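You operate a simulated robot arm through the tools that you are given. There is no shell and no other tool. Be economical: measure what you need, move in short steps, check, and stop when the job is done.

Carry out the task below with a simulated robot arm. There is one attempt and no reset: what you move stays moved.

TASK
Rehang the rods by handle colour: yellow in slot C, red in B, blue in A, green in D.
Fine: the lettered slots of the tall cart.

Only the result counts: the job must be done as asked and must still hold three seconds after the hand-in. Knocking over, shifting, dropping, spilling or breaking anything else fails it.

THE ROBOT
A 7-joint arm with a two-finger parallel gripper, fixed in place. Base frame: the origin is at the foot of the arm, x ahead of it, y to its left, z up. Lengths are in mm, angles in rad, forces in N, time in s.
With the tool pointing down near the work surface it reaches from about 100 to 660 mm from the base axis. Its first joint turns from -2.897 to 2.897 rad. Payload 3.91 kg.
Tool frame: the origin (TCP) lies between the finger pads and is the grasp point; the fingertips stand 30 mm ahead of it; z points along the fingers, y is the line along which they close. The gripper opens to 110 mm. The fingers are 20 mm wide and 10 mm thick; the gripper's body (48 by 112 mm) begins 55 mm behind the TCP.
Orientation is that of the tool frame in the base frame, as [roll, pitch, yaw] about the fixed x, y, z axes, in that order (R = Rz(yaw) Ry(pitch) Rx(roll)). With the fingers straight down and closing along the base's y, the tool's x points along the base's -x, its y along +y and its z along -z.

THE INTERFACE
- The arm moves only by the tool send_rows. Its argument "motion" is one flat list of numbers, 7 for each row, row after row: the shift along the tool's x, y, z in mm, then the turn, a rotation vector about the tool's x, y, z in rad, then the gripper command, from -1 (shut) to 1 (fully open), values between in proportion. In form: [tx, ty, tz, ax, ay, az, fingers, tx, ty, tz, ax, ay, az, fingers, ...]. A call has 1 to 8 rows; each row shifts and turns the commanded pose from where the row before left it, along the tool's axes as they then stand. Each row takes 0.2 s and may step no farther than 50 mm and 0.15 rad from the row before; otherwise, or with a gripper value out of range, the whole call is refused. Where a pose cannot be reached the arm comes as near as it can. A force on the tool above 40 N (or 10 N above the force at the start of the call, whichever is more), or a blocked arm, ends the call early, and 0.2 s more pass. Each finger travels about 153 mm/s and halts on what it meets, pressing with about 25 N; the grip force reading is that of the motor and also rises with nothing between the fingers. The clock runs only during rows and for 0.2 s after the last one: add rows that do not move to give the fingers time. It gives the time, the measured TCP pose, the force on the tool (base axes), the opening and the grip force at its end, in the units of the frame above (readings bear some noise), and new pictures: "pictures" is both (left out), scene, wrist or none.
- Cameras (640 x 400 px; columns grow to the right, rows downward): "scene" is fixed at [399.4, -648.9, 1918.5]; the picture's right is [1.00, 0.07, 0.00], its down [0.03, -0.41, -0.91] and it looks along [-0.07, 0.91, -0.42] (base axes); focal length 357 px, centre (320, 200). "wrist" rides on the gripper at [-36, 0, -57] in the tool frame; the picture's right is [0.00, -1.00, 0.00], its down [0.97, 0.00, -0.24] and it looks along [0.24, 0.00, 0.97] (tool axes); focal length 218 px, centre (320, 200). There is no depth. A picture from a camera that has moved, and an enlarged one, comes with that camera's place and axes in the base frame and with its lens.
- slide_trunk(by): slides the trunk up (or, below 0, down) by that many mm; the arm rides with it, the base frame stays. It gives what a move gives, with no picture.
- inspect(camera, box): a new picture of the part [left, top, right, bottom] of that camera's present view, enlarged. It takes no simulated time.
- hand_in(): hands the job in; it is judged then, once.

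Go step by step. Nothing tells you positions but the pictures and the camera data: compare them with the known pose of the tool, close in by small moves and look again before you grip or let go. The budget is 120 turns and 170 pictures, counting those below and the enlarged ones. Unless the task says otherwise, let go and move clear before handing in, and close with one line.

The tools are called as name(argument=value, ...) on one line, values as JSON. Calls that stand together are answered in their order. send_rows: Moves the arm, as the interface text tells. Its arguments: {"type":"object","properties":{"motion":{"type":"array","items":{"type":"number"}},"pictures":{"type":"string","enum":["both","scene","wrist","none"]}},"required":["motion"]} The other tools are called the same way: slide_trunk (by) slides the trunk up or down; inspect (camera, box) takes an enlarged picture of a part of a camera's view; hand_in () hands the job in.

At the start:

```text
t: 0.0
eef_pos: [150.2, 302.4, 1440.2]
ee_rot: [-3.14, 0.001, 3.141]
force: [-0.3, 0.1, 0.6]
finger_gap: 109.9
grip_force: 0.1
trunk travel left (down, up): [-575.0, 35.0]
```

scene: 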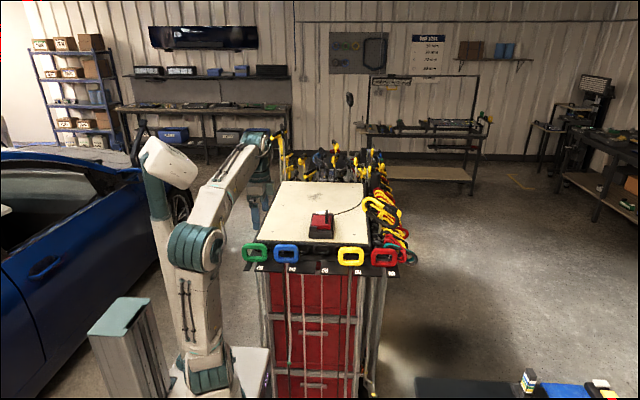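
wrist: 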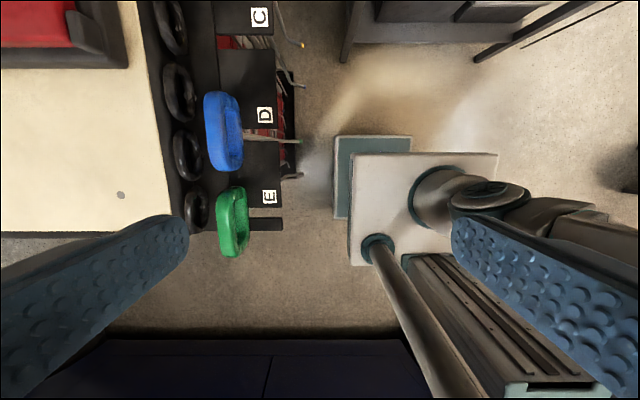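

I see a tall cart with handles hanging along its near edge: green, blue, yellow, red. I'll zoom in to read the slot letters and the rod geometry.

inspect(camera="scene", box=[230, 200, 430, 325])

inspect(camera="wrist", box=[140, 0, 340, 270])

inspect(camera="scene", box=[240, 230, 430, 400])

```text
3.20 times, centred on (330, 262) of scene
camera zoom: at [399.4, -648.9, 1918.5], right [1.0, 0.07, 0.0], down [0.03, -0.41, -0.91], along [-0.07, 0.91, -0.42], focal length 1142 px, centre (288, 0)
```

zoom: 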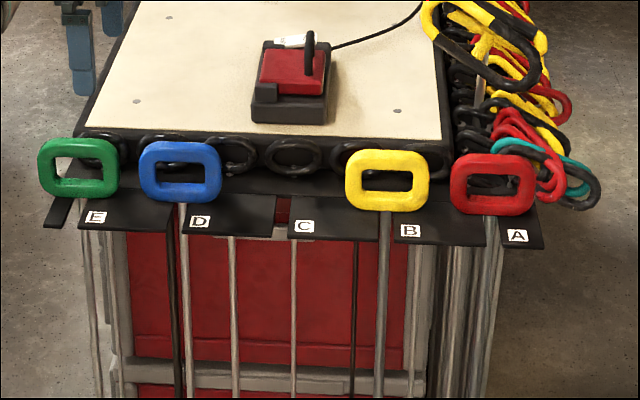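

```text
1.48 times, centred on (240, 135) of wrist
camera zoom: at [186.5, 301.9, 1496.6], right [0.0, -1.0, 0.0], down [-0.97, 0.0, 0.24], along [-0.24, 0.0, -0.97], focal length 323 px, centre (438, 296)
```

zoom: 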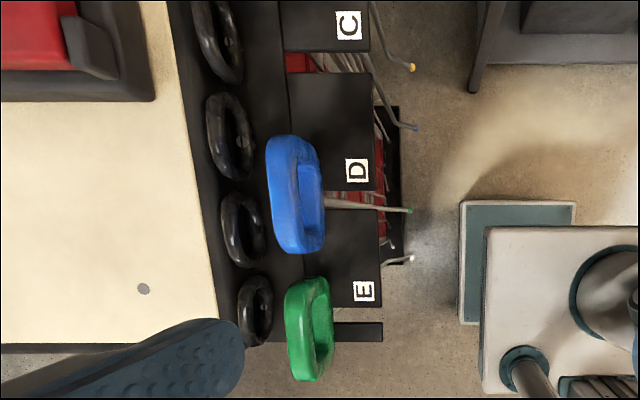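

```text
2.35 times, centred on (335, 315) of scene
camera zoom: at [399.4, -648.9, 1918.5], right [1.0, 0.07, 0.0], down [0.03, -0.41, -0.91], along [-0.07, 0.91, -0.42], focal length 840 px, centre (285, -71)
```

zoom: 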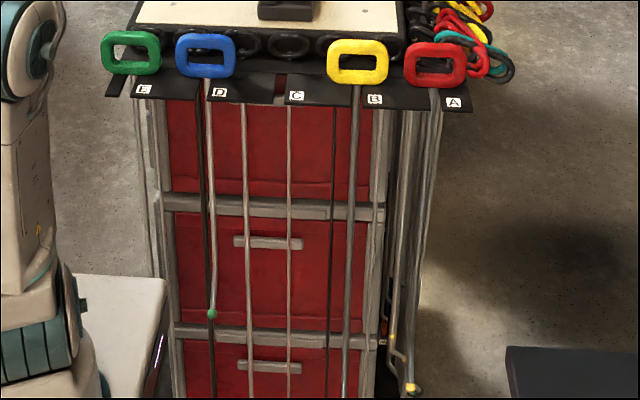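

I take green to be in E, blue in D, yellow in B and red in A, with C empty. The handles are at about z=1210, y=424, and the slots open toward -y. I'll move above the row to measure more accurately.

send_rows(motion=[-50, 15, 0, 0, 0, 0, 1, -50, 15, 0, 0, 0, 0, 1, -50, 15, 0, 0, 0, 0, 1, -50, 15, 0, 0, 0, 0, 1, 0, 0, 0, 0, 0, 0, 1], pictures="both")

```text
refused: row 1 steps farther than a row can; nothing moved
```

send_rows(motion=[-45, 15, 0, 0, 0, 0, 1, -45, 15, 0, 0, 0, 0, 1, -45, 15, 0, 0, 0, 0, 1, -45, 15, 0, 0, 0, 0, 1, 0, 0, 0, 0, 0, 0, 1], pictures="both")

```text
t: 1.2
eef_pos: [335.2, 360.5, 1440.3]
ee_rot: [-3.141, 0.001, -3.14]
force: [0.0, -0.5, -0.1]
finger_gap: 110.3
grip_force: 0.1
trunk travel left (down, up): [-575.0, 35.0]
camera wrist: at [371.1, 361.3, 1497.5], right [0.0, -1.0, 0.0], down [-0.97, 0.0, 0.24], along [-0.24, 0.0, -0.97], focal length 218 px, centre (320, 200)
```

scene: 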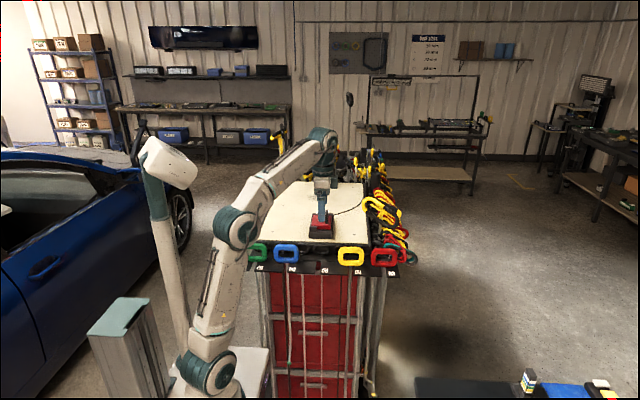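
wrist: 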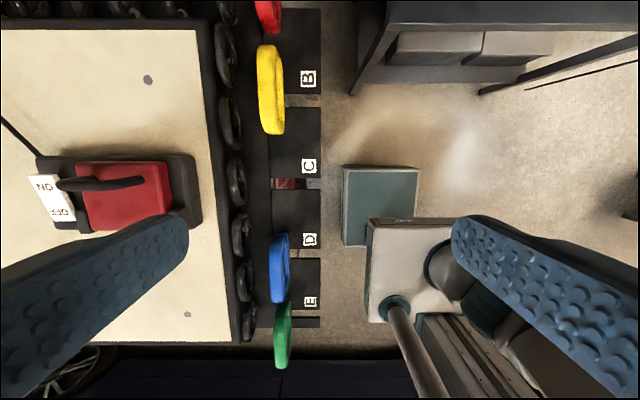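

The slots are about 113 mm apart in x: E 92, D 205, C 318, B 431, A 544. The handles sit at y≈423. I'll go above yellow with the gripper partly closed.

send_rows(motion=[-33, 21, 25, 0, 0, 0, 1, -33, 21, 25, 0, 0, 0, 0.4, -32, 21, 25, 0, 0, 0, 0, 0, 0, 35, 0, 0, 0, -0.18, 0, 0, 0, 0, 0, 0, -0.18], pictures="both")

```text
t: 2.4
eef_pos: [427.1, 425.0, 1328.0]
ee_rot: [-3.138, 0.0, -3.141]
force: [-0.1, 0.2, 0.7]
finger_gap: 44.9
grip_force: 0.0
trunk travel left (down, up): [-575.0, 35.0]
camera wrist: at [463.1, 426.1, 1386.6], right [0.0, -1.0, 0.0], down [-0.97, 0.0, 0.24], along [-0.24, 0.0, -0.97], focal length 218 px, centre (320, 200)
```

scene: 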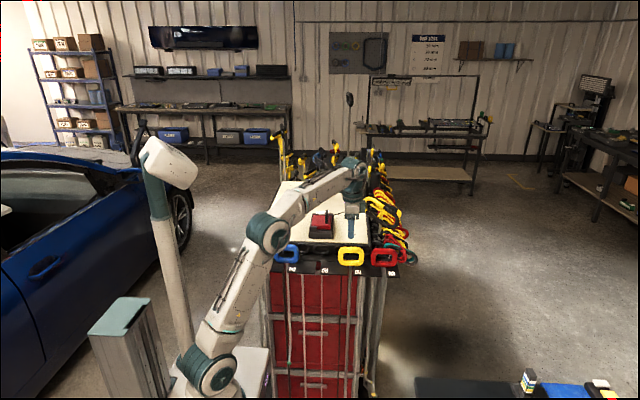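
wrist: 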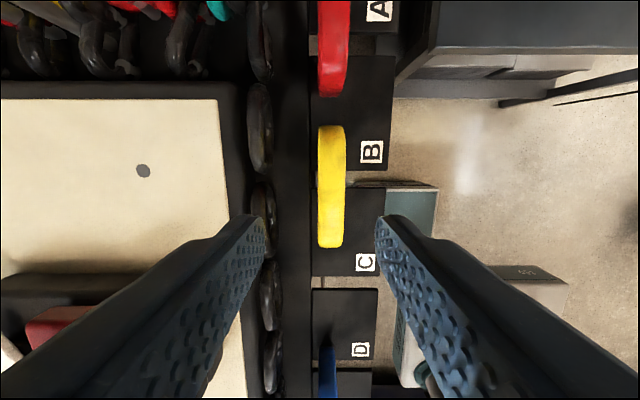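

Yellow's handle centre is near (433, 418), so I'll shift a little and descend to straddle its top bar.

send_rows(motion=[-3, -7, 20, 0, 0, 0, -0.18, 0, 0, 25, 0, 0, 0, -0.18, 0, 0, 25, 0, 0, 0, -0.18, 0, 0, 15, 0, 0, 0, -0.18, 0, 0, 0, 0, 0, 0, -0.18], pictures="both")

inspect(camera="scene", box=[290, 190, 430, 280])

```text
t: 3.6
eef_pos: [431.2, 417.2, 1244.0]
ee_rot: [3.141, 0.0, 3.141]
force: [-0.1, -0.3, 0.7]
finger_gap: 44.8
grip_force: 0.1
trunk travel left (down, up): [-575.0, 35.0]
camera wrist: at [466.7, 417.0, 1301.3], right [0.0, -1.0, 0.0], down [-0.97, 0.0, 0.24], along [-0.24, 0.0, -0.97], focal length 218 px, centre (320, 200)
```

scene: 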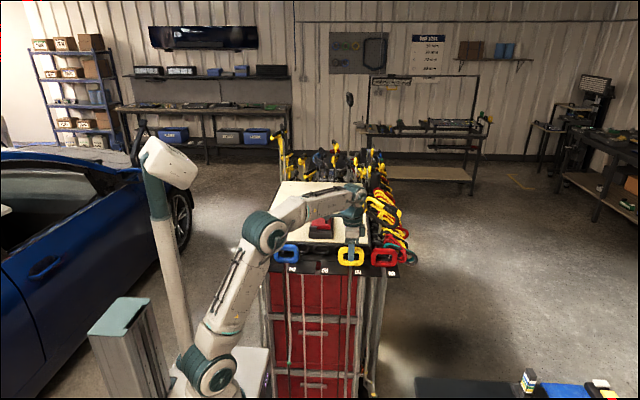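
wrist: 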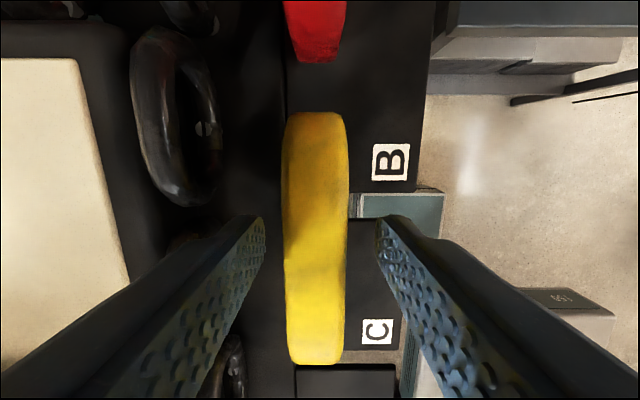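

```text
4.44 times, centred on (360, 235) of scene
camera zoom: at [399.4, -648.9, 1918.5], right [1.0, 0.07, 0.0], down [0.03, -0.41, -0.91], along [-0.07, 0.91, -0.42], focal length 1586 px, centre (142, 44)
```

zoom: 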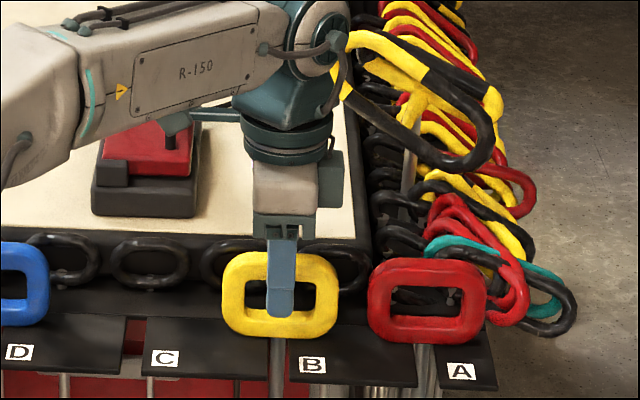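

The fingers straddle the bar well. I'll lower 15 mm more and close.

send_rows(motion=[0, 1, 15, 0, 0, 0, -0.18, 0, 0, 0, 0, 0, 0, -0.18, 0, 0, 0, 0, 0, 0, -0.6, 0, 0, 0, 0, 0, 0, -1, 0, 0, 0, 0, 0, 0, -1], pictures="wrist")

inspect(camera="scene", box=[290, 190, 430, 280])

```text
t: 4.8
eef_pos: [431.1, 418.5, 1228.9]
ee_rot: [3.141, 0.002, 3.142]
force: [0.0, -0.7, 0.2]
finger_gap: 17.5
grip_force: 24.8
trunk travel left (down, up): [-575.0, 35.0]
camera wrist: at [466.2, 418.7, 1285.9], right [0.0, -1.0, 0.0], down [-0.97, 0.0, 0.24], along [-0.24, 0.0, -0.97], focal length 218 px, centre (320, 200)
```

wrist: 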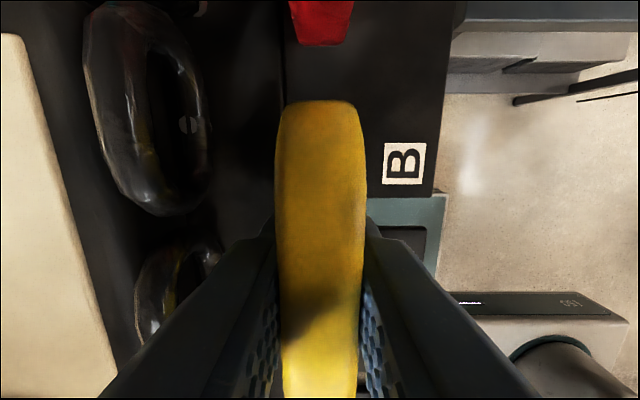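

```text
4.44 times, centred on (360, 235) of scene
camera zoom: at [399.4, -648.9, 1918.5], right [1.0, 0.07, 0.0], down [0.03, -0.41, -0.91], along [-0.07, 0.91, -0.42], focal length 1586 px, centre (142, 44)
```

zoom: 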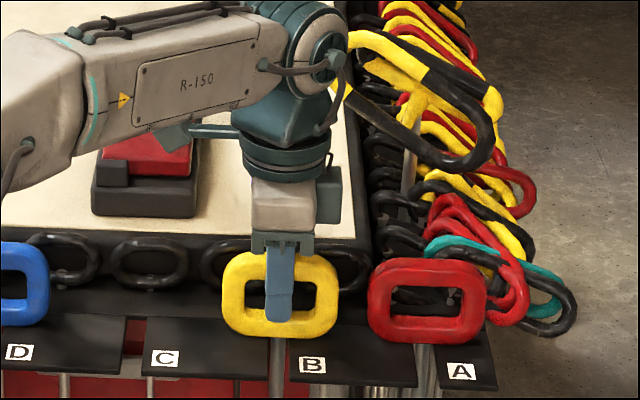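

Yellow is gripped with a 17.5 mm gap. I'll lift it about 12 mm and see how it behaves.

send_rows(motion=[0, 0, -6, 0, 0, 0, -1, 0, 0, -6, 0, 0, 0, -1, 0, 0, 0, 0, 0, 0, -1], pictures="none")

inspect(camera="scene", box=[260, 220, 430, 400])

```text
t: 5.6
eef_pos: [432.1, 418.7, 1240.9]
ee_rot: [-3.141, 0.001, -3.139]
force: [0.1, 1.0, -3.1]
finger_gap: 17.6
grip_force: 25.1
trunk travel left (down, up): [-575.0, 35.0]
```

```text
2.22 times, centred on (345, 310) of scene
camera zoom: at [399.4, -648.9, 1918.5], right [1.0, 0.07, 0.0], down [0.03, -0.41, -0.91], along [-0.07, 0.91, -0.42], focal length 793 px, centre (264, -44)
```

zoom: 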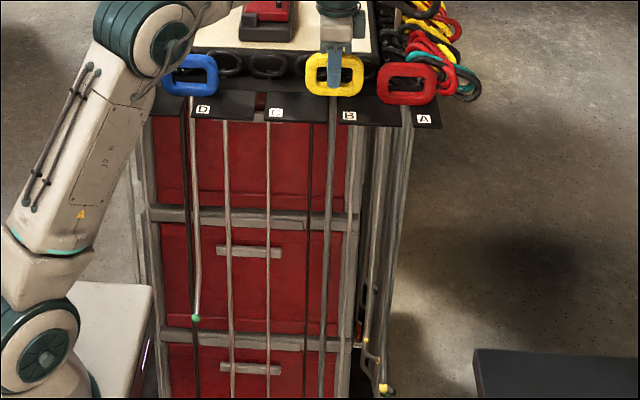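

It weighs about 0.35 kg and is held well. Next I'll pull it straight out toward -y by 105 mm.

send_rows(motion=[0, -12, 0, 0, 0, 0, -1, 0, -16, 0, 0, 0, 0, -1, 0, -18, 0, 0, 0, 0, -1, 0, -18, 0, 0, 0, 0, -1, 0, -18, 0, 0, 0, 0, -1, 0, -14, 0, 0, 0, 0, -1, 0, -9, 0, 0, 0, 0, -1, 0, 0, 0, 0, 0, 0, -1], pictures="both")

inspect(camera="scene", box=[260, 220, 430, 400])

```text
t: 7.4
eef_pos: [432.5, 314.7, 1241.0]
ee_rot: [-3.141, -0.001, -3.141]
force: [-0.4, -1.0, -3.2]
finger_gap: 18.0
grip_force: 25.3
trunk travel left (down, up): [-575.0, 35.0]
camera wrist: at [468.0, 314.6, 1298.2], right [0.0, -1.0, 0.0], down [-0.97, 0.0, 0.24], along [-0.24, 0.0, -0.97], focal length 218 px, centre (320, 200)
```

scene: 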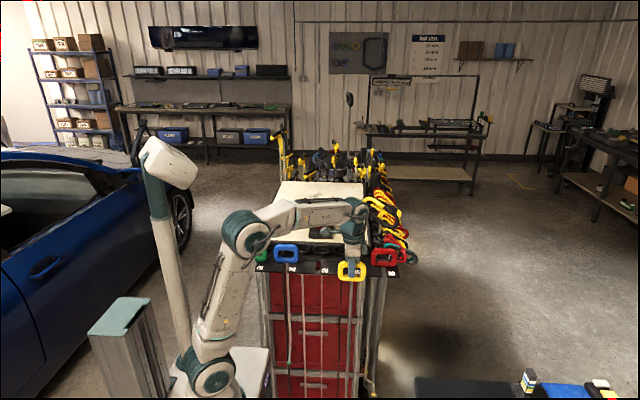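
wrist: 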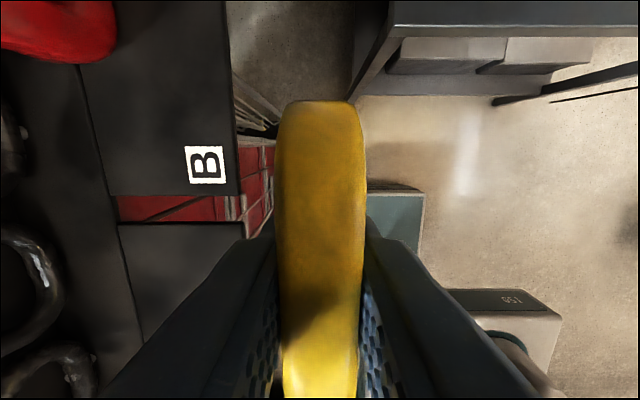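

```text
2.22 times, centred on (345, 310) of scene
camera zoom: at [399.4, -648.9, 1918.5], right [1.0, 0.07, 0.0], down [0.03, -0.41, -0.91], along [-0.07, 0.91, -0.42], focal length 793 px, centre (264, -44)
```

zoom: 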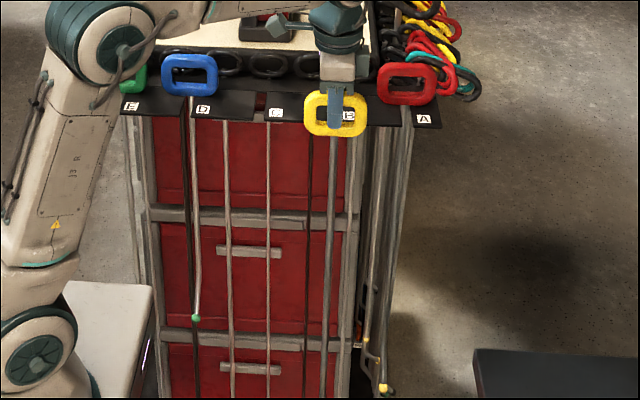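

Yellow is clear of the cart, with slot B's gap at x≈433. I'll slide it gently to x≈320, in front of slot C.

send_rows(motion=[8, 0, 0, 0, 0, 0, -1, 16, 0, 0, 0, 0, 0, -1, 20, 0, 0, 0, 0, 0, -1, 22, 0, 0, 0, 0, 0, -1, 20, 0, 0, 0, 0, 0, -1, 16, 0, 0, 0, 0, 0, -1, 10, 0, 0, 0, 0, 0, -1, 0, 0, 0, 0, 0, 0, -1], pictures="both")

inspect(camera="scene", box=[230, 220, 400, 400])

```text
t: 9.2
eef_pos: [319.3, 313.4, 1241.5]
ee_rot: [3.141, 0.001, 3.141]
force: [0.6, 0.1, -3.7]
finger_gap: 17.7
grip_force: 25.2
trunk travel left (down, up): [-575.0, 35.0]
camera wrist: at [356.4, 313.9, 1297.8], right [0.0, -1.0, 0.0], down [-0.97, 0.0, 0.24], along [-0.24, 0.0, -0.97], focal length 218 px, centre (320, 200)
```

scene: 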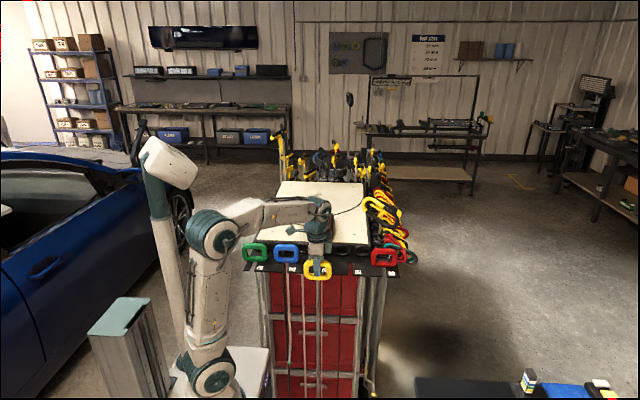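
wrist: 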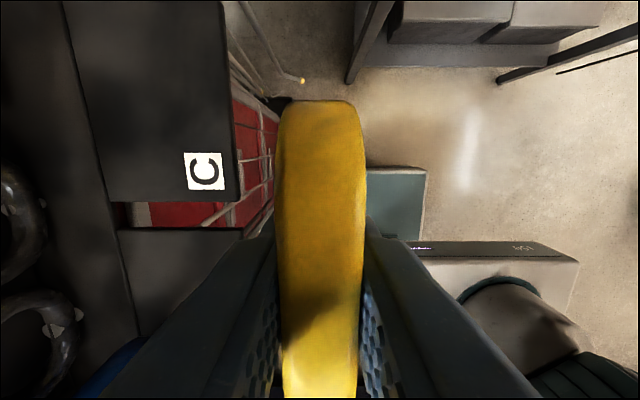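

```text
2.22 times, centred on (315, 310) of scene
camera zoom: at [399.4, -648.9, 1918.5], right [1.0, 0.07, 0.0], down [0.03, -0.41, -0.91], along [-0.07, 0.91, -0.42], focal length 793 px, centre (331, -44)
```

zoom: 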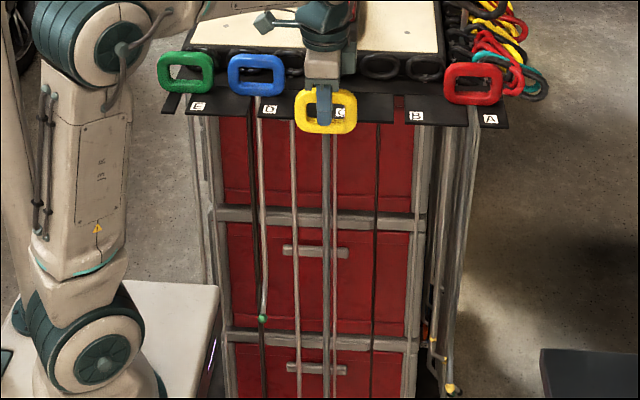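

Slot C's gap lies slightly lower in the wrist view than B's did. I'll measure it enlarged.

inspect(camera="wrist", box=[80, 150, 280, 275])

```text
3.20 times, centred on (180, 212) of wrist
camera zoom: at [356.4, 313.9, 1297.8], right [0.0, -1.0, 0.0], down [-0.97, 0.0, 0.24], along [-0.24, 0.0, -0.97], focal length 698 px, centre (768, 160)
```

zoom: 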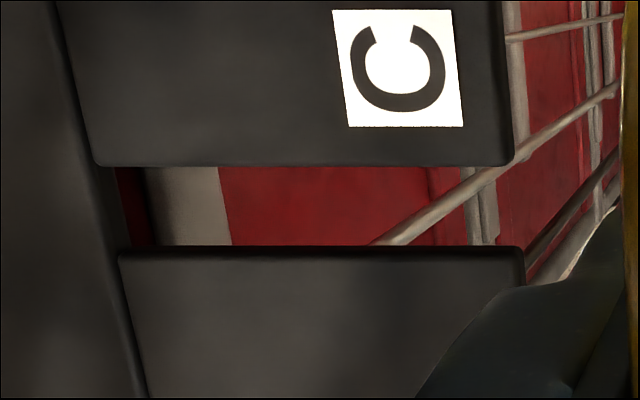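

The gap is about 2.8 mm further toward -x. I'll correct for that and start inserting.

send_rows(motion=[2.8, 0, 0, 0, 0, 0, -1, 0, 10, 0, 0, 0, 0, -1, 0, 14, 0, 0, 0, 0, -1, 0, 14, 0, 0, 0, 0, -1, 0, 12, 0, 0, 0, 0, -1, 0, 6, 0, 0, 0, 0, -1, 0, 6, 0, 0, 0, 0, -1, 0, 0, 0, 0, 0, 0, -1], pictures="wrist")

inspect(camera="scene", box=[270, 230, 370, 330])

```text
t: 11.0
eef_pos: [317.0, 376.6, 1242.8]
ee_rot: [-3.14, 0.001, -3.139]
force: [-0.7, 0.4, -2.9]
finger_gap: 17.6
grip_force: 25.0
trunk travel left (down, up): [-575.0, 35.0]
camera wrist: at [352.9, 376.3, 1298.8], right [0.0, -1.0, 0.0], down [-0.97, 0.0, 0.24], along [-0.24, 0.0, -0.97], focal length 218 px, centre (320, 200)
```

wrist: 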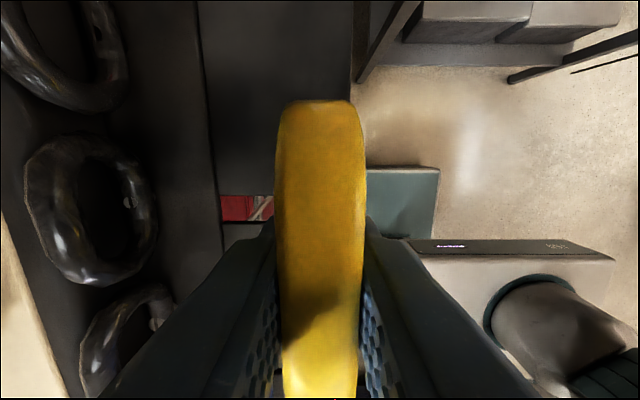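

```text
4.00 times, centred on (320, 280) of scene
camera zoom: at [399.4, -648.9, 1918.5], right [1.0, 0.07, 0.0], down [0.03, -0.41, -0.91], along [-0.07, 0.91, -0.42], focal length 1427 px, centre (320, -120)
```

zoom: 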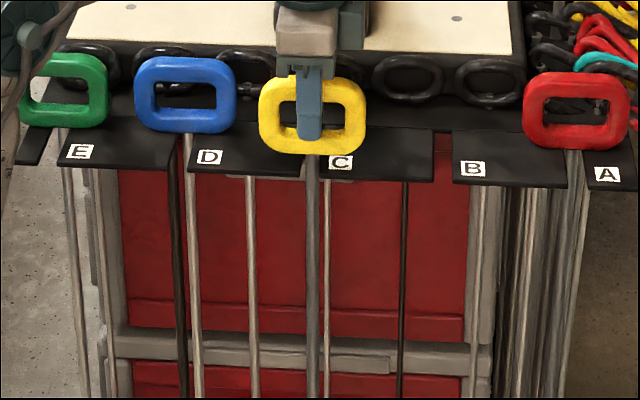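

The rod has entered slot C freely. I'll continue to full depth.

send_rows(motion=[0, 10, 0, 0, 0, 0, -1, 0, 12, 0, 0, 0, 0, -1, 0, 12, 0, 0, 0, 0, -1, 0, 8, 0, 0, 0, 0, -1, 0, 0, 0, 0, 0, 0, -1], pictures="none")

inspect(camera="scene", box=[270, 220, 370, 320])

```text
t: 12.2
eef_pos: [317.2, 418.5, 1241.0]
ee_rot: [3.142, 0.0, -3.14]
force: [0.6, 0.9, -3.8]
finger_gap: 17.6
grip_force: 25.1
trunk travel left (down, up): [-575.0, 35.0]
```

```text
4.00 times, centred on (320, 270) of scene
camera zoom: at [399.4, -648.9, 1918.5], right [1.0, 0.07, 0.0], down [0.03, -0.41, -0.91], along [-0.07, 0.91, -0.42], focal length 1427 px, centre (320, -80)
```

zoom: 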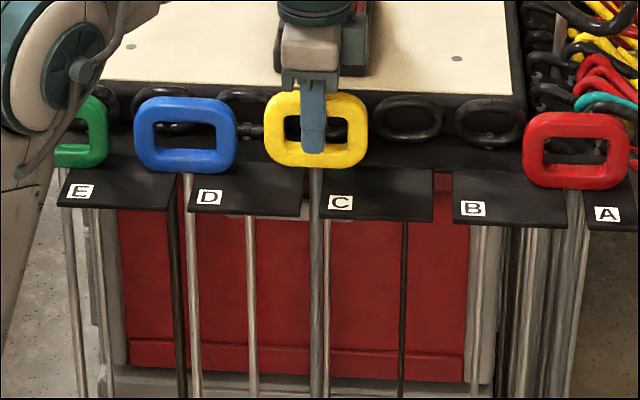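

Now I'll lower it 12 mm onto the rack and release.

send_rows(motion=[0, 0, 6, 0, 0, 0, -1, 0, 0, 5, 0, 0, 0, -1, 0, 0, 1, 0, 0, 0, -1, 0, 0, 0, 0, 0, 0, -0.5, 0, 0, 0, 0, 0, 0, -0.2, 0, 0, 0, 0, 0, 0, -0.2], pictures="wrist")

inspect(camera="scene", box=[270, 220, 370, 320])

```text
t: 13.6
eef_pos: [319.4, 417.5, 1230.2]
ee_rot: [3.141, 0.001, -3.14]
force: [-0.4, 0.4, 0.2]
finger_gap: 44.0
grip_force: 0.0
trunk travel left (down, up): [-575.0, 35.0]
camera wrist: at [353.9, 418.0, 1287.2], right [0.0, -1.0, 0.0], down [-0.97, 0.0, 0.24], along [-0.24, 0.0, -0.97], focal length 218 px, centre (320, 200)
```

wrist: 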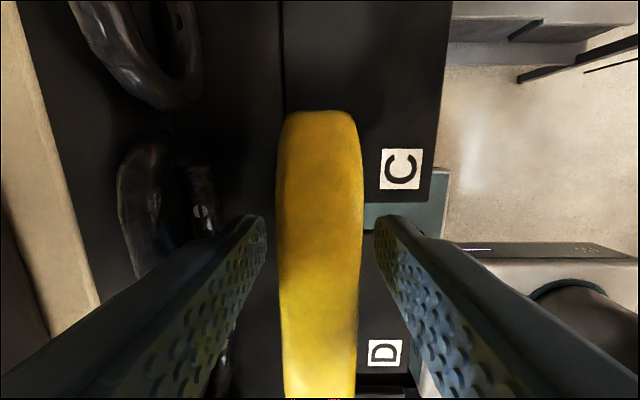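

```text
4.00 times, centred on (320, 270) of scene
camera zoom: at [399.4, -648.9, 1918.5], right [1.0, 0.07, 0.0], down [0.03, -0.41, -0.91], along [-0.07, 0.91, -0.42], focal length 1427 px, centre (320, -80)
```

zoom: 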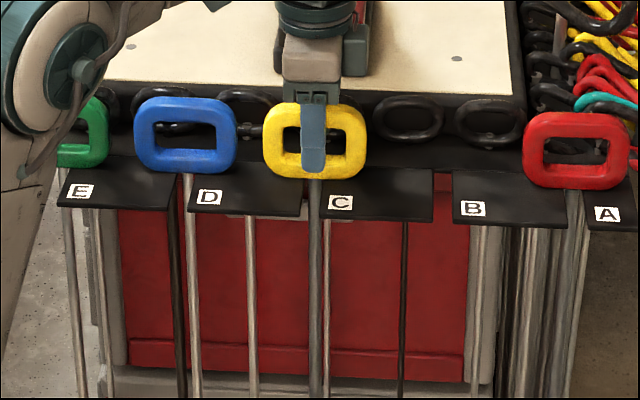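

Yellow hangs in C. I'll rise and move over to red in slot A, watching the reach.

send_rows(motion=[0, 0, -30, 0, 0, 0, -0.2, 0, 0, -50, 0, 0, 0, -0.2, -46, 0, 0, 0, 0, 0, -0.2, -46, 0, 0, 0, 0, 0, -0.2, -46, 0, 0, 0, 0, 0, -0.2, -46, 0, 0, 0, 0, 0, -0.2, -44, 0, 0, 0, 0, 0, -0.2, 0, 0, 0, 0, 0, 0, -0.2], pictures="both")

```text
t: 15.4
eef_pos: [528.2, 417.9, 1308.3]
ee_rot: [-3.141, 0.0, -3.141]
force: [1.3, 0.1, -0.7]
finger_gap: 44.0
grip_force: 0.0
out of reach, approached as far as the arm can: row 7
trunk travel left (down, up): [-575.0, 35.0]
camera wrist: at [563.2, 417.0, 1365.2], right [0.0, -1.0, 0.0], down [-0.97, 0.0, 0.24], along [-0.24, 0.0, -0.97], focal length 218 px, centre (320, 200)
```

scene: 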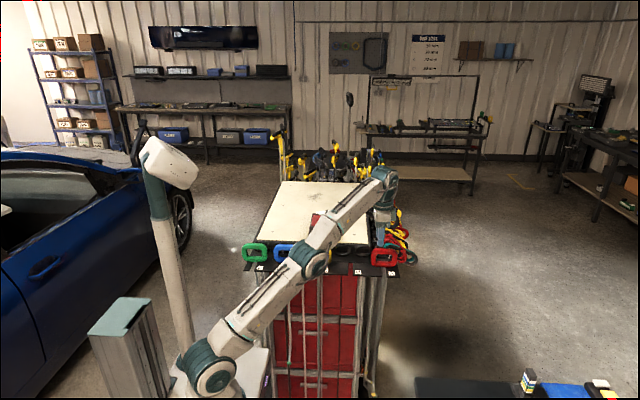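
wrist: 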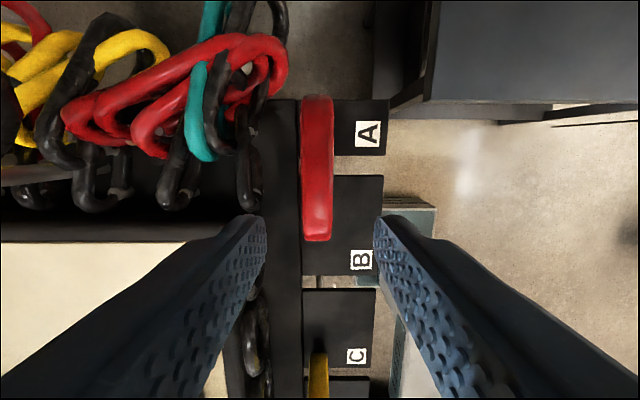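

The arm is just short at this height, because the wrist sits far above the shoulder. Raising the trunk 35 mm will add reach.

slide_trunk(by=35)

```text
t: 16.2
eef_pos: [525.9, 418.3, 1343.6]
ee_rot: [3.141, 0.0, 3.141]
force: [0.2, 0.0, -0.7]
finger_gap: 44.0
grip_force: 0.1
trunk travel left (down, up): [-610.0, 0.0]
```

I'll descend to about 1275 while nudging toward x=548.

send_rows(motion=[0, 0, 35, 0, 0, 0, -0.2, 0, 0, 35, 0, 0, 0, -0.2, -11, 0, 0, 0, 0, 0, -0.2, -11, 0, 0, 0, 0, 0, -0.2, 0, 0, 0, 0, 0, 0, -0.2], pictures="wrist")

```text
t: 17.0
eef_pos: [530.3, 420.1, 1281.3]
ee_rot: [3.127, 0.002, -3.131]
force: [-11.6, -1.0, 14.2]
finger_gap: 43.1
grip_force: 0.1
trunk travel left (down, up): [-610.0, 0.0]
stopped in row 4: the force on the tool passed its limit (the readings are from after the stop); the commanded pose is now the measured one
camera wrist: at [565.8, 419.4, 1338.2], right [0.01, -1.0, -0.01], down [-0.97, -0.01, 0.24], along [-0.24, 0.01, -0.97], focal length 218 px, centre (320, 200)
```

wrist: 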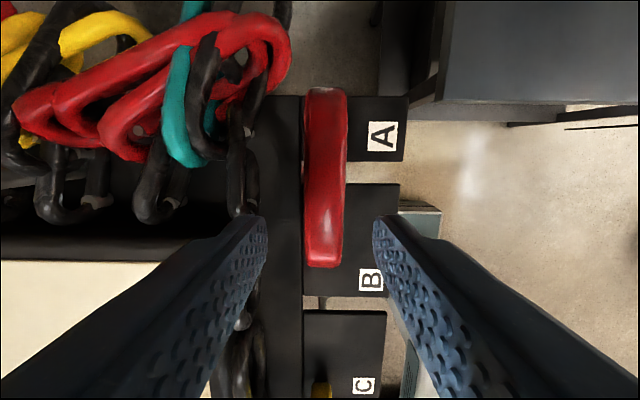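

The tool felt 14–18 N, and I suspect the rear finger touched the upright black ring just ahead. I'll back off along -x and up, then look closely.

send_rows(motion=[10, 0, -10, 0, 0, 0, -0.2, 5, 0, -10, 0, 0, 0, -0.2, 0, 0, 0, 0, 0, 0, -0.2], pictures="none")

inspect(camera="wrist", box=[170, 60, 430, 240])

inspect(camera="scene", box=[340, 190, 430, 280])

```text
t: 17.8
eef_pos: [519.5, 417.8, 1298.0]
ee_rot: [3.136, -0.002, -3.136]
force: [0.2, 0.2, 0.6]
finger_gap: 43.9
grip_force: 0.0
trunk travel left (down, up): [-610.0, 0.0]
```

```text
2.22 times, centred on (300, 150) of wrist
camera zoom: at [555.5, 418.6, 1354.5], right [0.01, -1.0, -0.01], down [-0.97, -0.01, 0.24], along [-0.24, 0.01, -0.97], focal length 485 px, centre (364, 311)
```

zoom: 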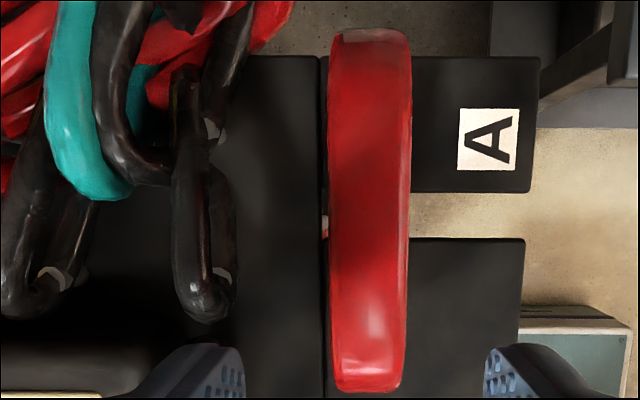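

```text
4.44 times, centred on (385, 235) of scene
camera zoom: at [399.4, -648.9, 1918.5], right [1.0, 0.07, 0.0], down [0.03, -0.41, -0.91], along [-0.07, 0.91, -0.42], focal length 1586 px, centre (31, 44)
```

zoom: 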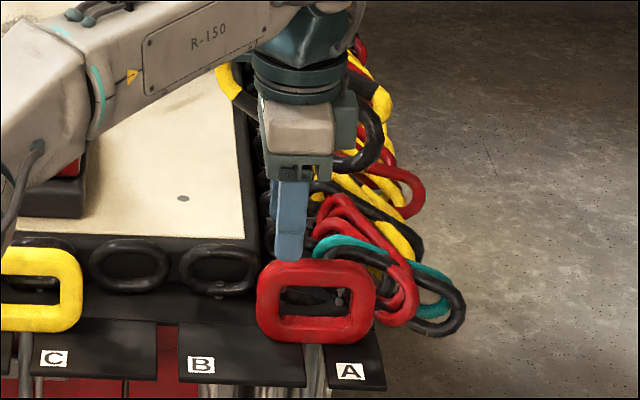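

Nothing looks displaced, so the jolt may have come from nearing the reach limit or from a brush with the ring. I'll narrow the fingers to about 33 mm and retry slowly, staying a little higher.

send_rows(motion=[-6, 0, 0, 0, 0, 0, -0.4, -6, 0, 0, 0, 0, 0, -0.4, -5, 0, 0, 0, 0, 0, -0.4, 0, 0, 0, 0, 0, 0, -0.4], pictures="none")

```text
t: 18.8
eef_pos: [535.9, 420.0, 1295.8]
ee_rot: [3.134, -0.003, -3.136]
force: [0.6, 0.6, 0.3]
finger_gap: 33.2
grip_force: 0.1
trunk travel left (down, up): [-610.0, 0.0]
```

send_rows(motion=[-6, 0, 3, 0, 0, 0, -0.4, -5, 0, 5, 0, 0, 0, -0.4, 0, 0, 0, 0, 0, 0, -0.4], pictures="wrist")

inspect(camera="scene", box=[340, 190, 430, 280])

```text
t: 19.6
eef_pos: [547.1, 420.6, 1290.8]
ee_rot: [3.131, -0.001, -3.135]
force: [0.4, -0.5, -0.1]
finger_gap: 33.0
grip_force: 0.1
trunk travel left (down, up): [-610.0, 0.0]
camera wrist: at [583.5, 420.1, 1346.8], right [0.01, -1.0, -0.01], down [-0.97, -0.01, 0.24], along [-0.24, 0.01, -0.97], focal length 218 px, centre (320, 200)
```

wrist: 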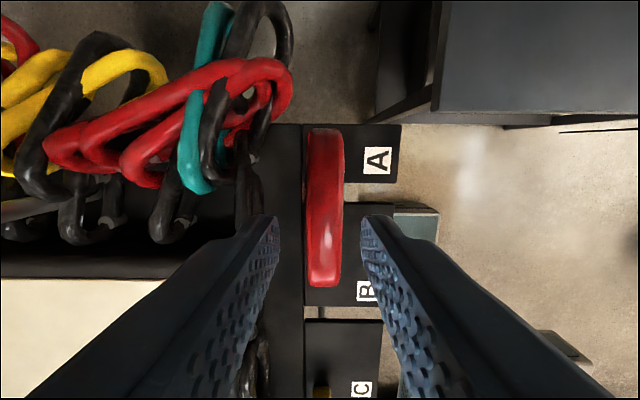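

```text
4.44 times, centred on (385, 235) of scene
camera zoom: at [399.4, -648.9, 1918.5], right [1.0, 0.07, 0.0], down [0.03, -0.41, -0.91], along [-0.07, 0.91, -0.42], focal length 1586 px, centre (31, 44)
```

zoom: 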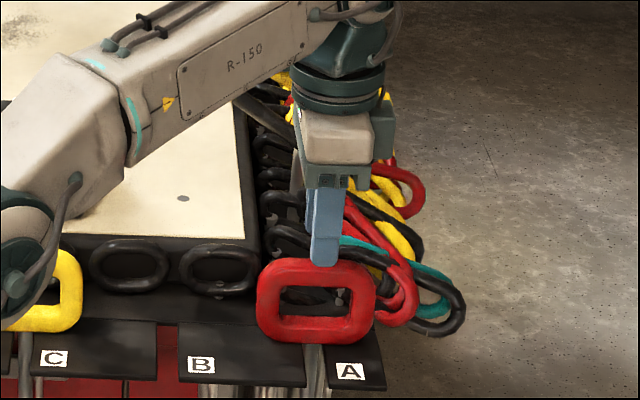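

Position over red is good. I'll descend in small steps, shifting 2 mm toward -y.

send_rows(motion=[0, -2, 10, 0, 0, 0, -0.4, -1, 0, 12, 0, 0, 0, -0.4, 0, 0, 12, 0, 0, 0, -0.4, 0, 0, 12, 0, 0, 0, -0.4, 0, 0, 0, 0, 0, 0, -0.4], pictures="wrist")

inspect(camera="scene", box=[340, 190, 430, 280])

```text
t: 20.8
eef_pos: [550.2, 419.2, 1252.3]
ee_rot: [3.118, 0.011, -3.135]
force: [-0.6, -1.1, 9.7]
finger_gap: 32.6
grip_force: 0.1
trunk travel left (down, up): [-610.0, 0.0]
stopped in row 5: the force on the tool passed its limit (the readings are from after the stop); the commanded pose is now the measured one
camera wrist: at [584.2, 418.1, 1309.6], right [0.01, -1.0, -0.02], down [-0.97, -0.01, 0.23], along [-0.23, 0.02, -0.97], focal length 218 px, centre (320, 200)
```

wrist: 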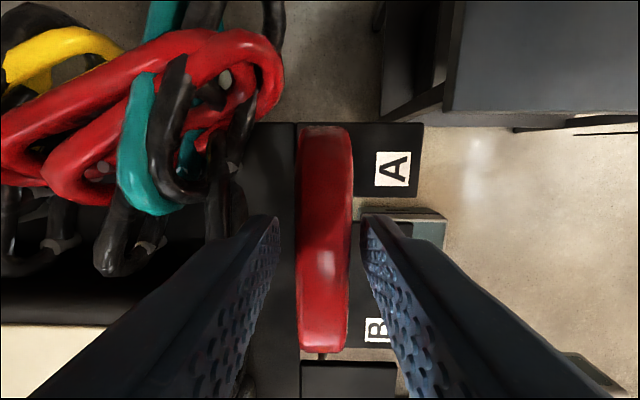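

```text
4.44 times, centred on (385, 235) of scene
camera zoom: at [399.4, -648.9, 1918.5], right [1.0, 0.07, 0.0], down [0.03, -0.41, -0.91], along [-0.07, 0.91, -0.42], focal length 1586 px, centre (31, 44)
```

zoom: 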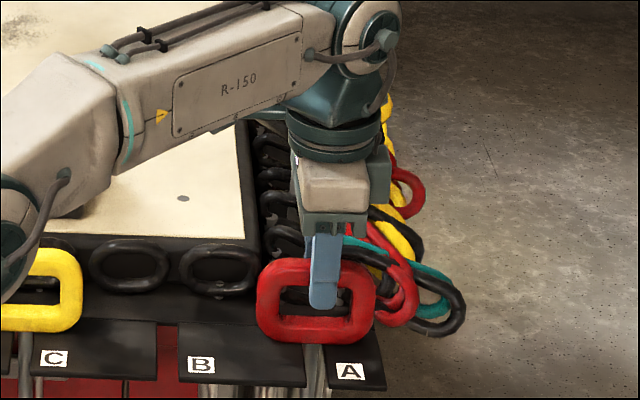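

The rear fingertip is touching the black ring behind the handle. I'll rise, level the tool, narrow the gap to about 27 mm and come down again.

send_rows(motion=[0, 0, -12, 0, 0, 0, -0.4, 2, -2, -6, 0.023, 0.011, 0, -0.5, 0, 0, 0, 0, 0, 0, -0.5, 0, 0, 0, 0, 0, 0, -0.5], pictures="wrist")

```text
t: 21.8
eef_pos: [547.9, 417.5, 1267.7]
ee_rot: [-3.139, -0.002, -3.134]
force: [-0.6, 0.4, 0.6]
finger_gap: 27.6
grip_force: 0.1
trunk travel left (down, up): [-610.0, 0.0]
camera wrist: at [584.5, 417.5, 1324.2], right [0.01, -1.0, 0.0], down [-0.97, -0.01, 0.24], along [-0.24, -0.01, -0.97], focal length 218 px, centre (320, 200)
```

wrist: 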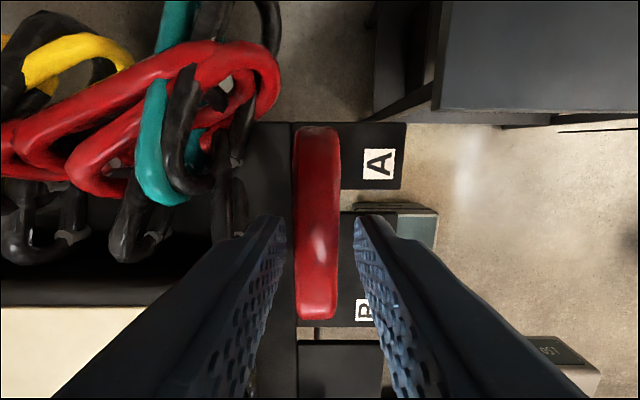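

send_rows(motion=[0, 1, 8, 0, 0, 0, -0.5, 0, 0, 8, 0, 0, 0, -0.5, 0, 0, 8, 0, 0, 0, -0.5, 0, 0, 0, 0, 0, 0, -0.5], pictures="wrist")

inspect(camera="scene", box=[340, 190, 430, 280])

```text
t: 22.8
eef_pos: [549.3, 418.2, 1244.0]
ee_rot: [-3.138, -0.002, -3.134]
force: [0.6, 1.0, 0.1]
finger_gap: 27.5
grip_force: 0.1
trunk travel left (down, up): [-610.0, 0.0]
camera wrist: at [584.6, 418.6, 1300.9], right [0.01, -1.0, 0.0], down [-0.97, -0.01, 0.24], along [-0.24, -0.01, -0.97], focal length 218 px, centre (320, 200)
```

wrist: 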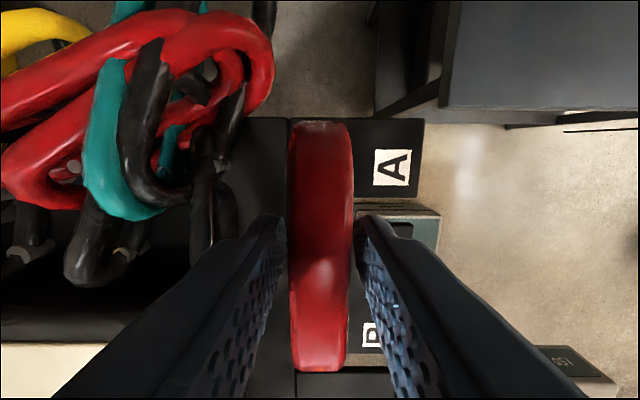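

```text
4.44 times, centred on (385, 235) of scene
camera zoom: at [399.4, -648.9, 1918.5], right [1.0, 0.07, 0.0], down [0.03, -0.41, -0.91], along [-0.07, 0.91, -0.42], focal length 1586 px, centre (31, 44)
```

zoom: 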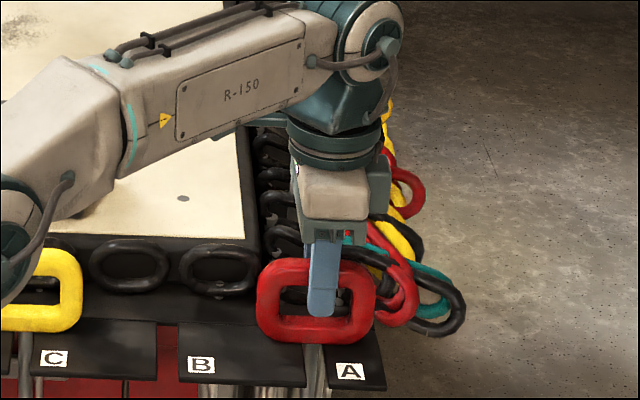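

No contact this time. I'll go a bit deeper, shift 3 mm toward -x to centre on the handle, and close.

send_rows(motion=[3, 0, 4, 0, 0, 0, -0.5, 0, 0, 5, 0, 0, 0, -0.5, 0, 0, 0, 0, 0, 0, -1, 0, 0, 0, 0, 0, 0, -1, 0, 0, 0, 0, 0, 0, -1], pictures="none")

inspect(camera="scene", box=[340, 190, 430, 280])

```text
t: 24.0
eef_pos: [546.2, 418.1, 1234.6]
ee_rot: [-3.14, -0.002, -3.134]
force: [2.5, 2.9, 3.4]
finger_gap: 17.7
grip_force: 24.9
trunk travel left (down, up): [-610.0, 0.0]
```

```text
4.44 times, centred on (385, 235) of scene
camera zoom: at [399.4, -648.9, 1918.5], right [1.0, 0.07, 0.0], down [0.03, -0.41, -0.91], along [-0.07, 0.91, -0.42], focal length 1586 px, centre (31, 44)
```

zoom: 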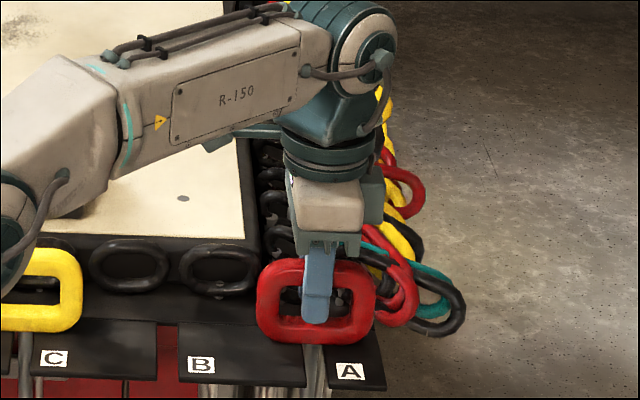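

Red is gripped. I'll lift 12 mm and pull out slowly.

send_rows(motion=[0, 0, -6, 0, 0, 0, -1, 0, 0, -6, 0, 0, 0, -1, 0, -10, 0, 0, 0, 0, -1, 0, -15, 0, 0, 0, 0, -1, 0, -18, 0, 0, 0, 0, -1, 0, -18, 0, 0, 0, 0, -1, 0, -12, 0, 0, 0, 0, -1, 0, 0, 0, 0, 0, 0, -1], pictures="none")

inspect(camera="scene", box=[270, 220, 450, 400])

```text
t: 25.8
eef_pos: [546.5, 345.1, 1247.9]
ee_rot: [-3.138, 0.0, -3.134]
force: [0.2, -0.3, -2.6]
finger_gap: 17.5
grip_force: 24.6
trunk travel left (down, up): [-610.0, 0.0]
```

```text
2.22 times, centred on (360, 310) of scene
camera zoom: at [399.4, -648.9, 1918.5], right [1.0, 0.07, 0.0], down [0.03, -0.41, -0.91], along [-0.07, 0.91, -0.42], focal length 793 px, centre (231, -44)
```

zoom: 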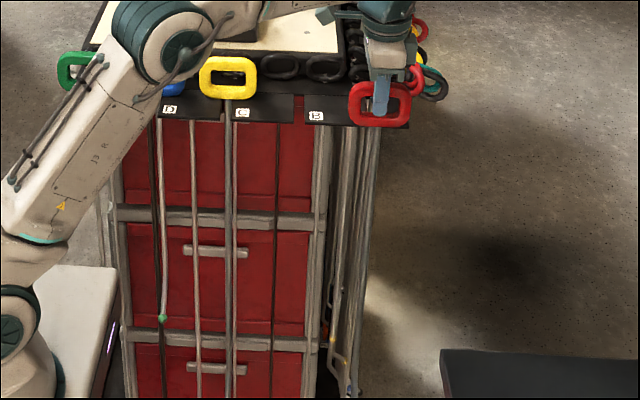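

It's free. I'll pull 30 mm more, then move to slot B (x≈433).

send_rows(motion=[0, -16, 0, 0, 0, 0, -1, 0, -14, 0, 0, 0, 0, -1, 12, 0, 0, 0, 0, 0, -1, 20, 0, 0, 0, 0, 0, -1, 25, 0, 0, 0, 0, 0, -1, 25, 0, 0, 0, 0, 0, -1, 20, 0, 0, 0, 0, 0, -1, 11, 0, 0, 0, 0, 0, -1], pictures="none")

send_rows(motion=[0, 0, 0, 0, 0, 0, -1], pictures="both")

inspect(camera="wrist", box=[80, 150, 280, 275])

```text
t: 27.6
eef_pos: [432.8, 312.3, 1245.2]
ee_rot: [-3.14, -0.002, -3.135]
force: [0.0, -0.7, -2.3]
finger_gap: 17.8
grip_force: 24.9
trunk travel left (down, up): [-610.0, 0.0]
```

```text
t: 28.0
eef_pos: [432.7, 312.9, 1246.4]
ee_rot: [-3.139, -0.002, -3.135]
force: [-0.2, -0.5, -2.3]
finger_gap: 17.6
grip_force: 24.8
trunk travel left (down, up): [-610.0, 0.0]
camera wrist: at [469.1, 313.7, 1302.5], right [0.01, -1.0, 0.0], down [-0.97, -0.01, 0.24], along [-0.24, -0.01, -0.97], focal length 218 px, centre (320, 200)
```

scene: 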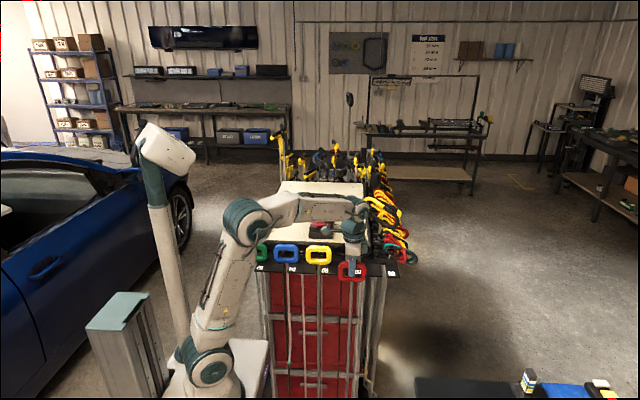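
wrist: 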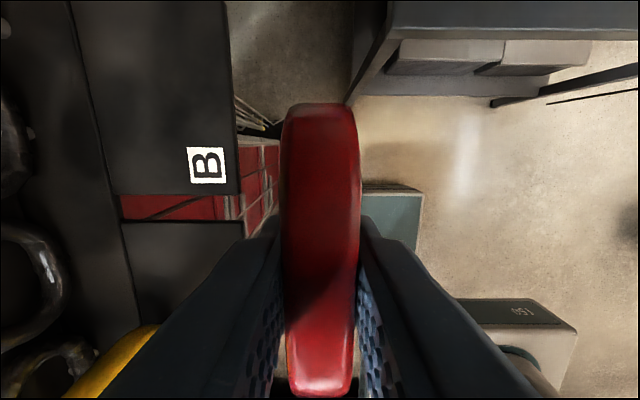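

```text
3.20 times, centred on (180, 212) of wrist
camera zoom: at [469.1, 313.7, 1302.5], right [0.01, -1.0, 0.0], down [-0.97, -0.01, 0.24], along [-0.24, -0.01, -0.97], focal length 698 px, centre (768, 160)
```

zoom: 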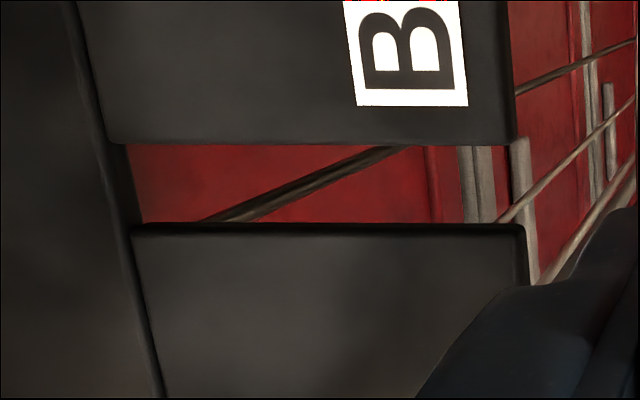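

Slot B's gap is at x≈433.6, nearly aligned. I'll shift +1 mm and insert partway.

send_rows(motion=[-1, 4, 0, 0, 0, 0, -1, 0, 10, 0, 0, 0, 0, -1, 0, 14, 0, 0, 0, 0, -1, 0, 14, 0, 0, 0, 0, -1, 0, 10, 0, 0, 0, 0, -1, 0, 6, 0, 0, 0, 0, -1, 0, 6, 0, 0, 0, 0, -1, 0, 0, 0, 0, 0, 0, -1], pictures="none")

inspect(camera="scene", box=[300, 230, 400, 330])

```text
t: 29.8
eef_pos: [432.8, 379.2, 1245.7]
ee_rot: [-3.139, -0.002, -3.133]
force: [-6.0, -0.8, -2.8]
finger_gap: 17.6
grip_force: 24.7
trunk travel left (down, up): [-610.0, 0.0]
```

```text
4.00 times, centred on (350, 280) of scene
camera zoom: at [399.4, -648.9, 1918.5], right [1.0, 0.07, 0.0], down [0.03, -0.41, -0.91], along [-0.07, 0.91, -0.42], focal length 1427 px, centre (200, -120)
```

zoom: 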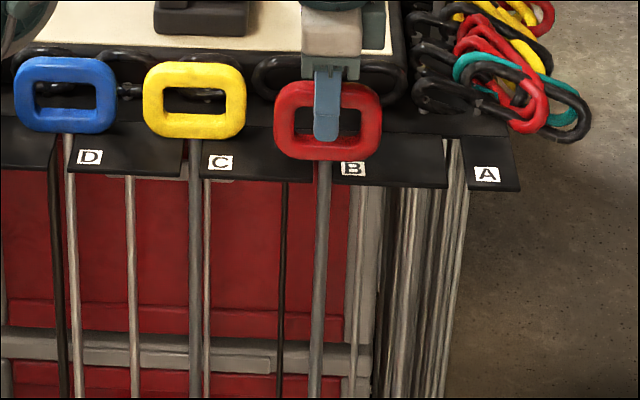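

The rod is in the slot but rubs its +x side (force -6 N). I'll shift 2 mm toward -x and continue in.

send_rows(motion=[1.2, 0, 0, 0, 0, 0, -1, 1.2, 0, 0, 0, 0, 0, -1, 0, 0, 0, 0, 0, 0, -1], pictures="wrist")

inspect(camera="scene", box=[325, 240, 375, 290])

```text
t: 30.6
eef_pos: [431.5, 377.3, 1247.6]
ee_rot: [-3.137, -0.002, -3.136]
force: [0.2, 0.6, -1.4]
finger_gap: 17.7
grip_force: 25.0
trunk travel left (down, up): [-610.0, 0.0]
camera wrist: at [467.4, 378.2, 1303.6], right [0.01, -1.0, 0.0], down [-0.97, 0.0, 0.24], along [-0.24, -0.01, -0.97], focal length 218 px, centre (320, 200)
```

wrist: 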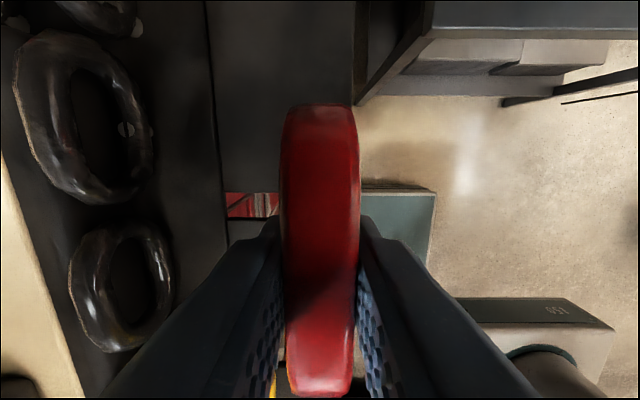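

```text
8.00 times, centred on (350, 265) of scene
camera zoom: at [399.4, -648.9, 1918.5], right [1.0, 0.07, 0.0], down [0.03, -0.41, -0.91], along [-0.07, 0.91, -0.42], focal length 2854 px, centre (80, -320)
```

zoom: 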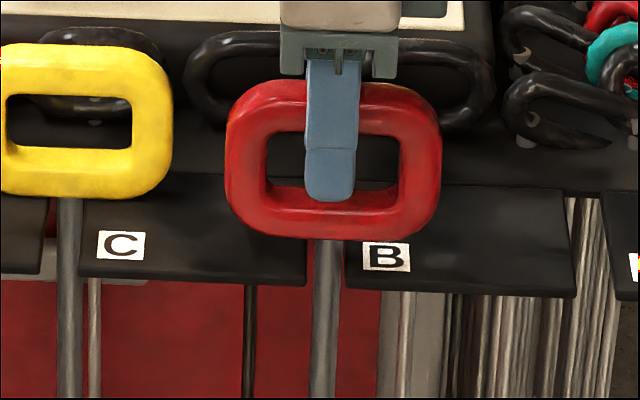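

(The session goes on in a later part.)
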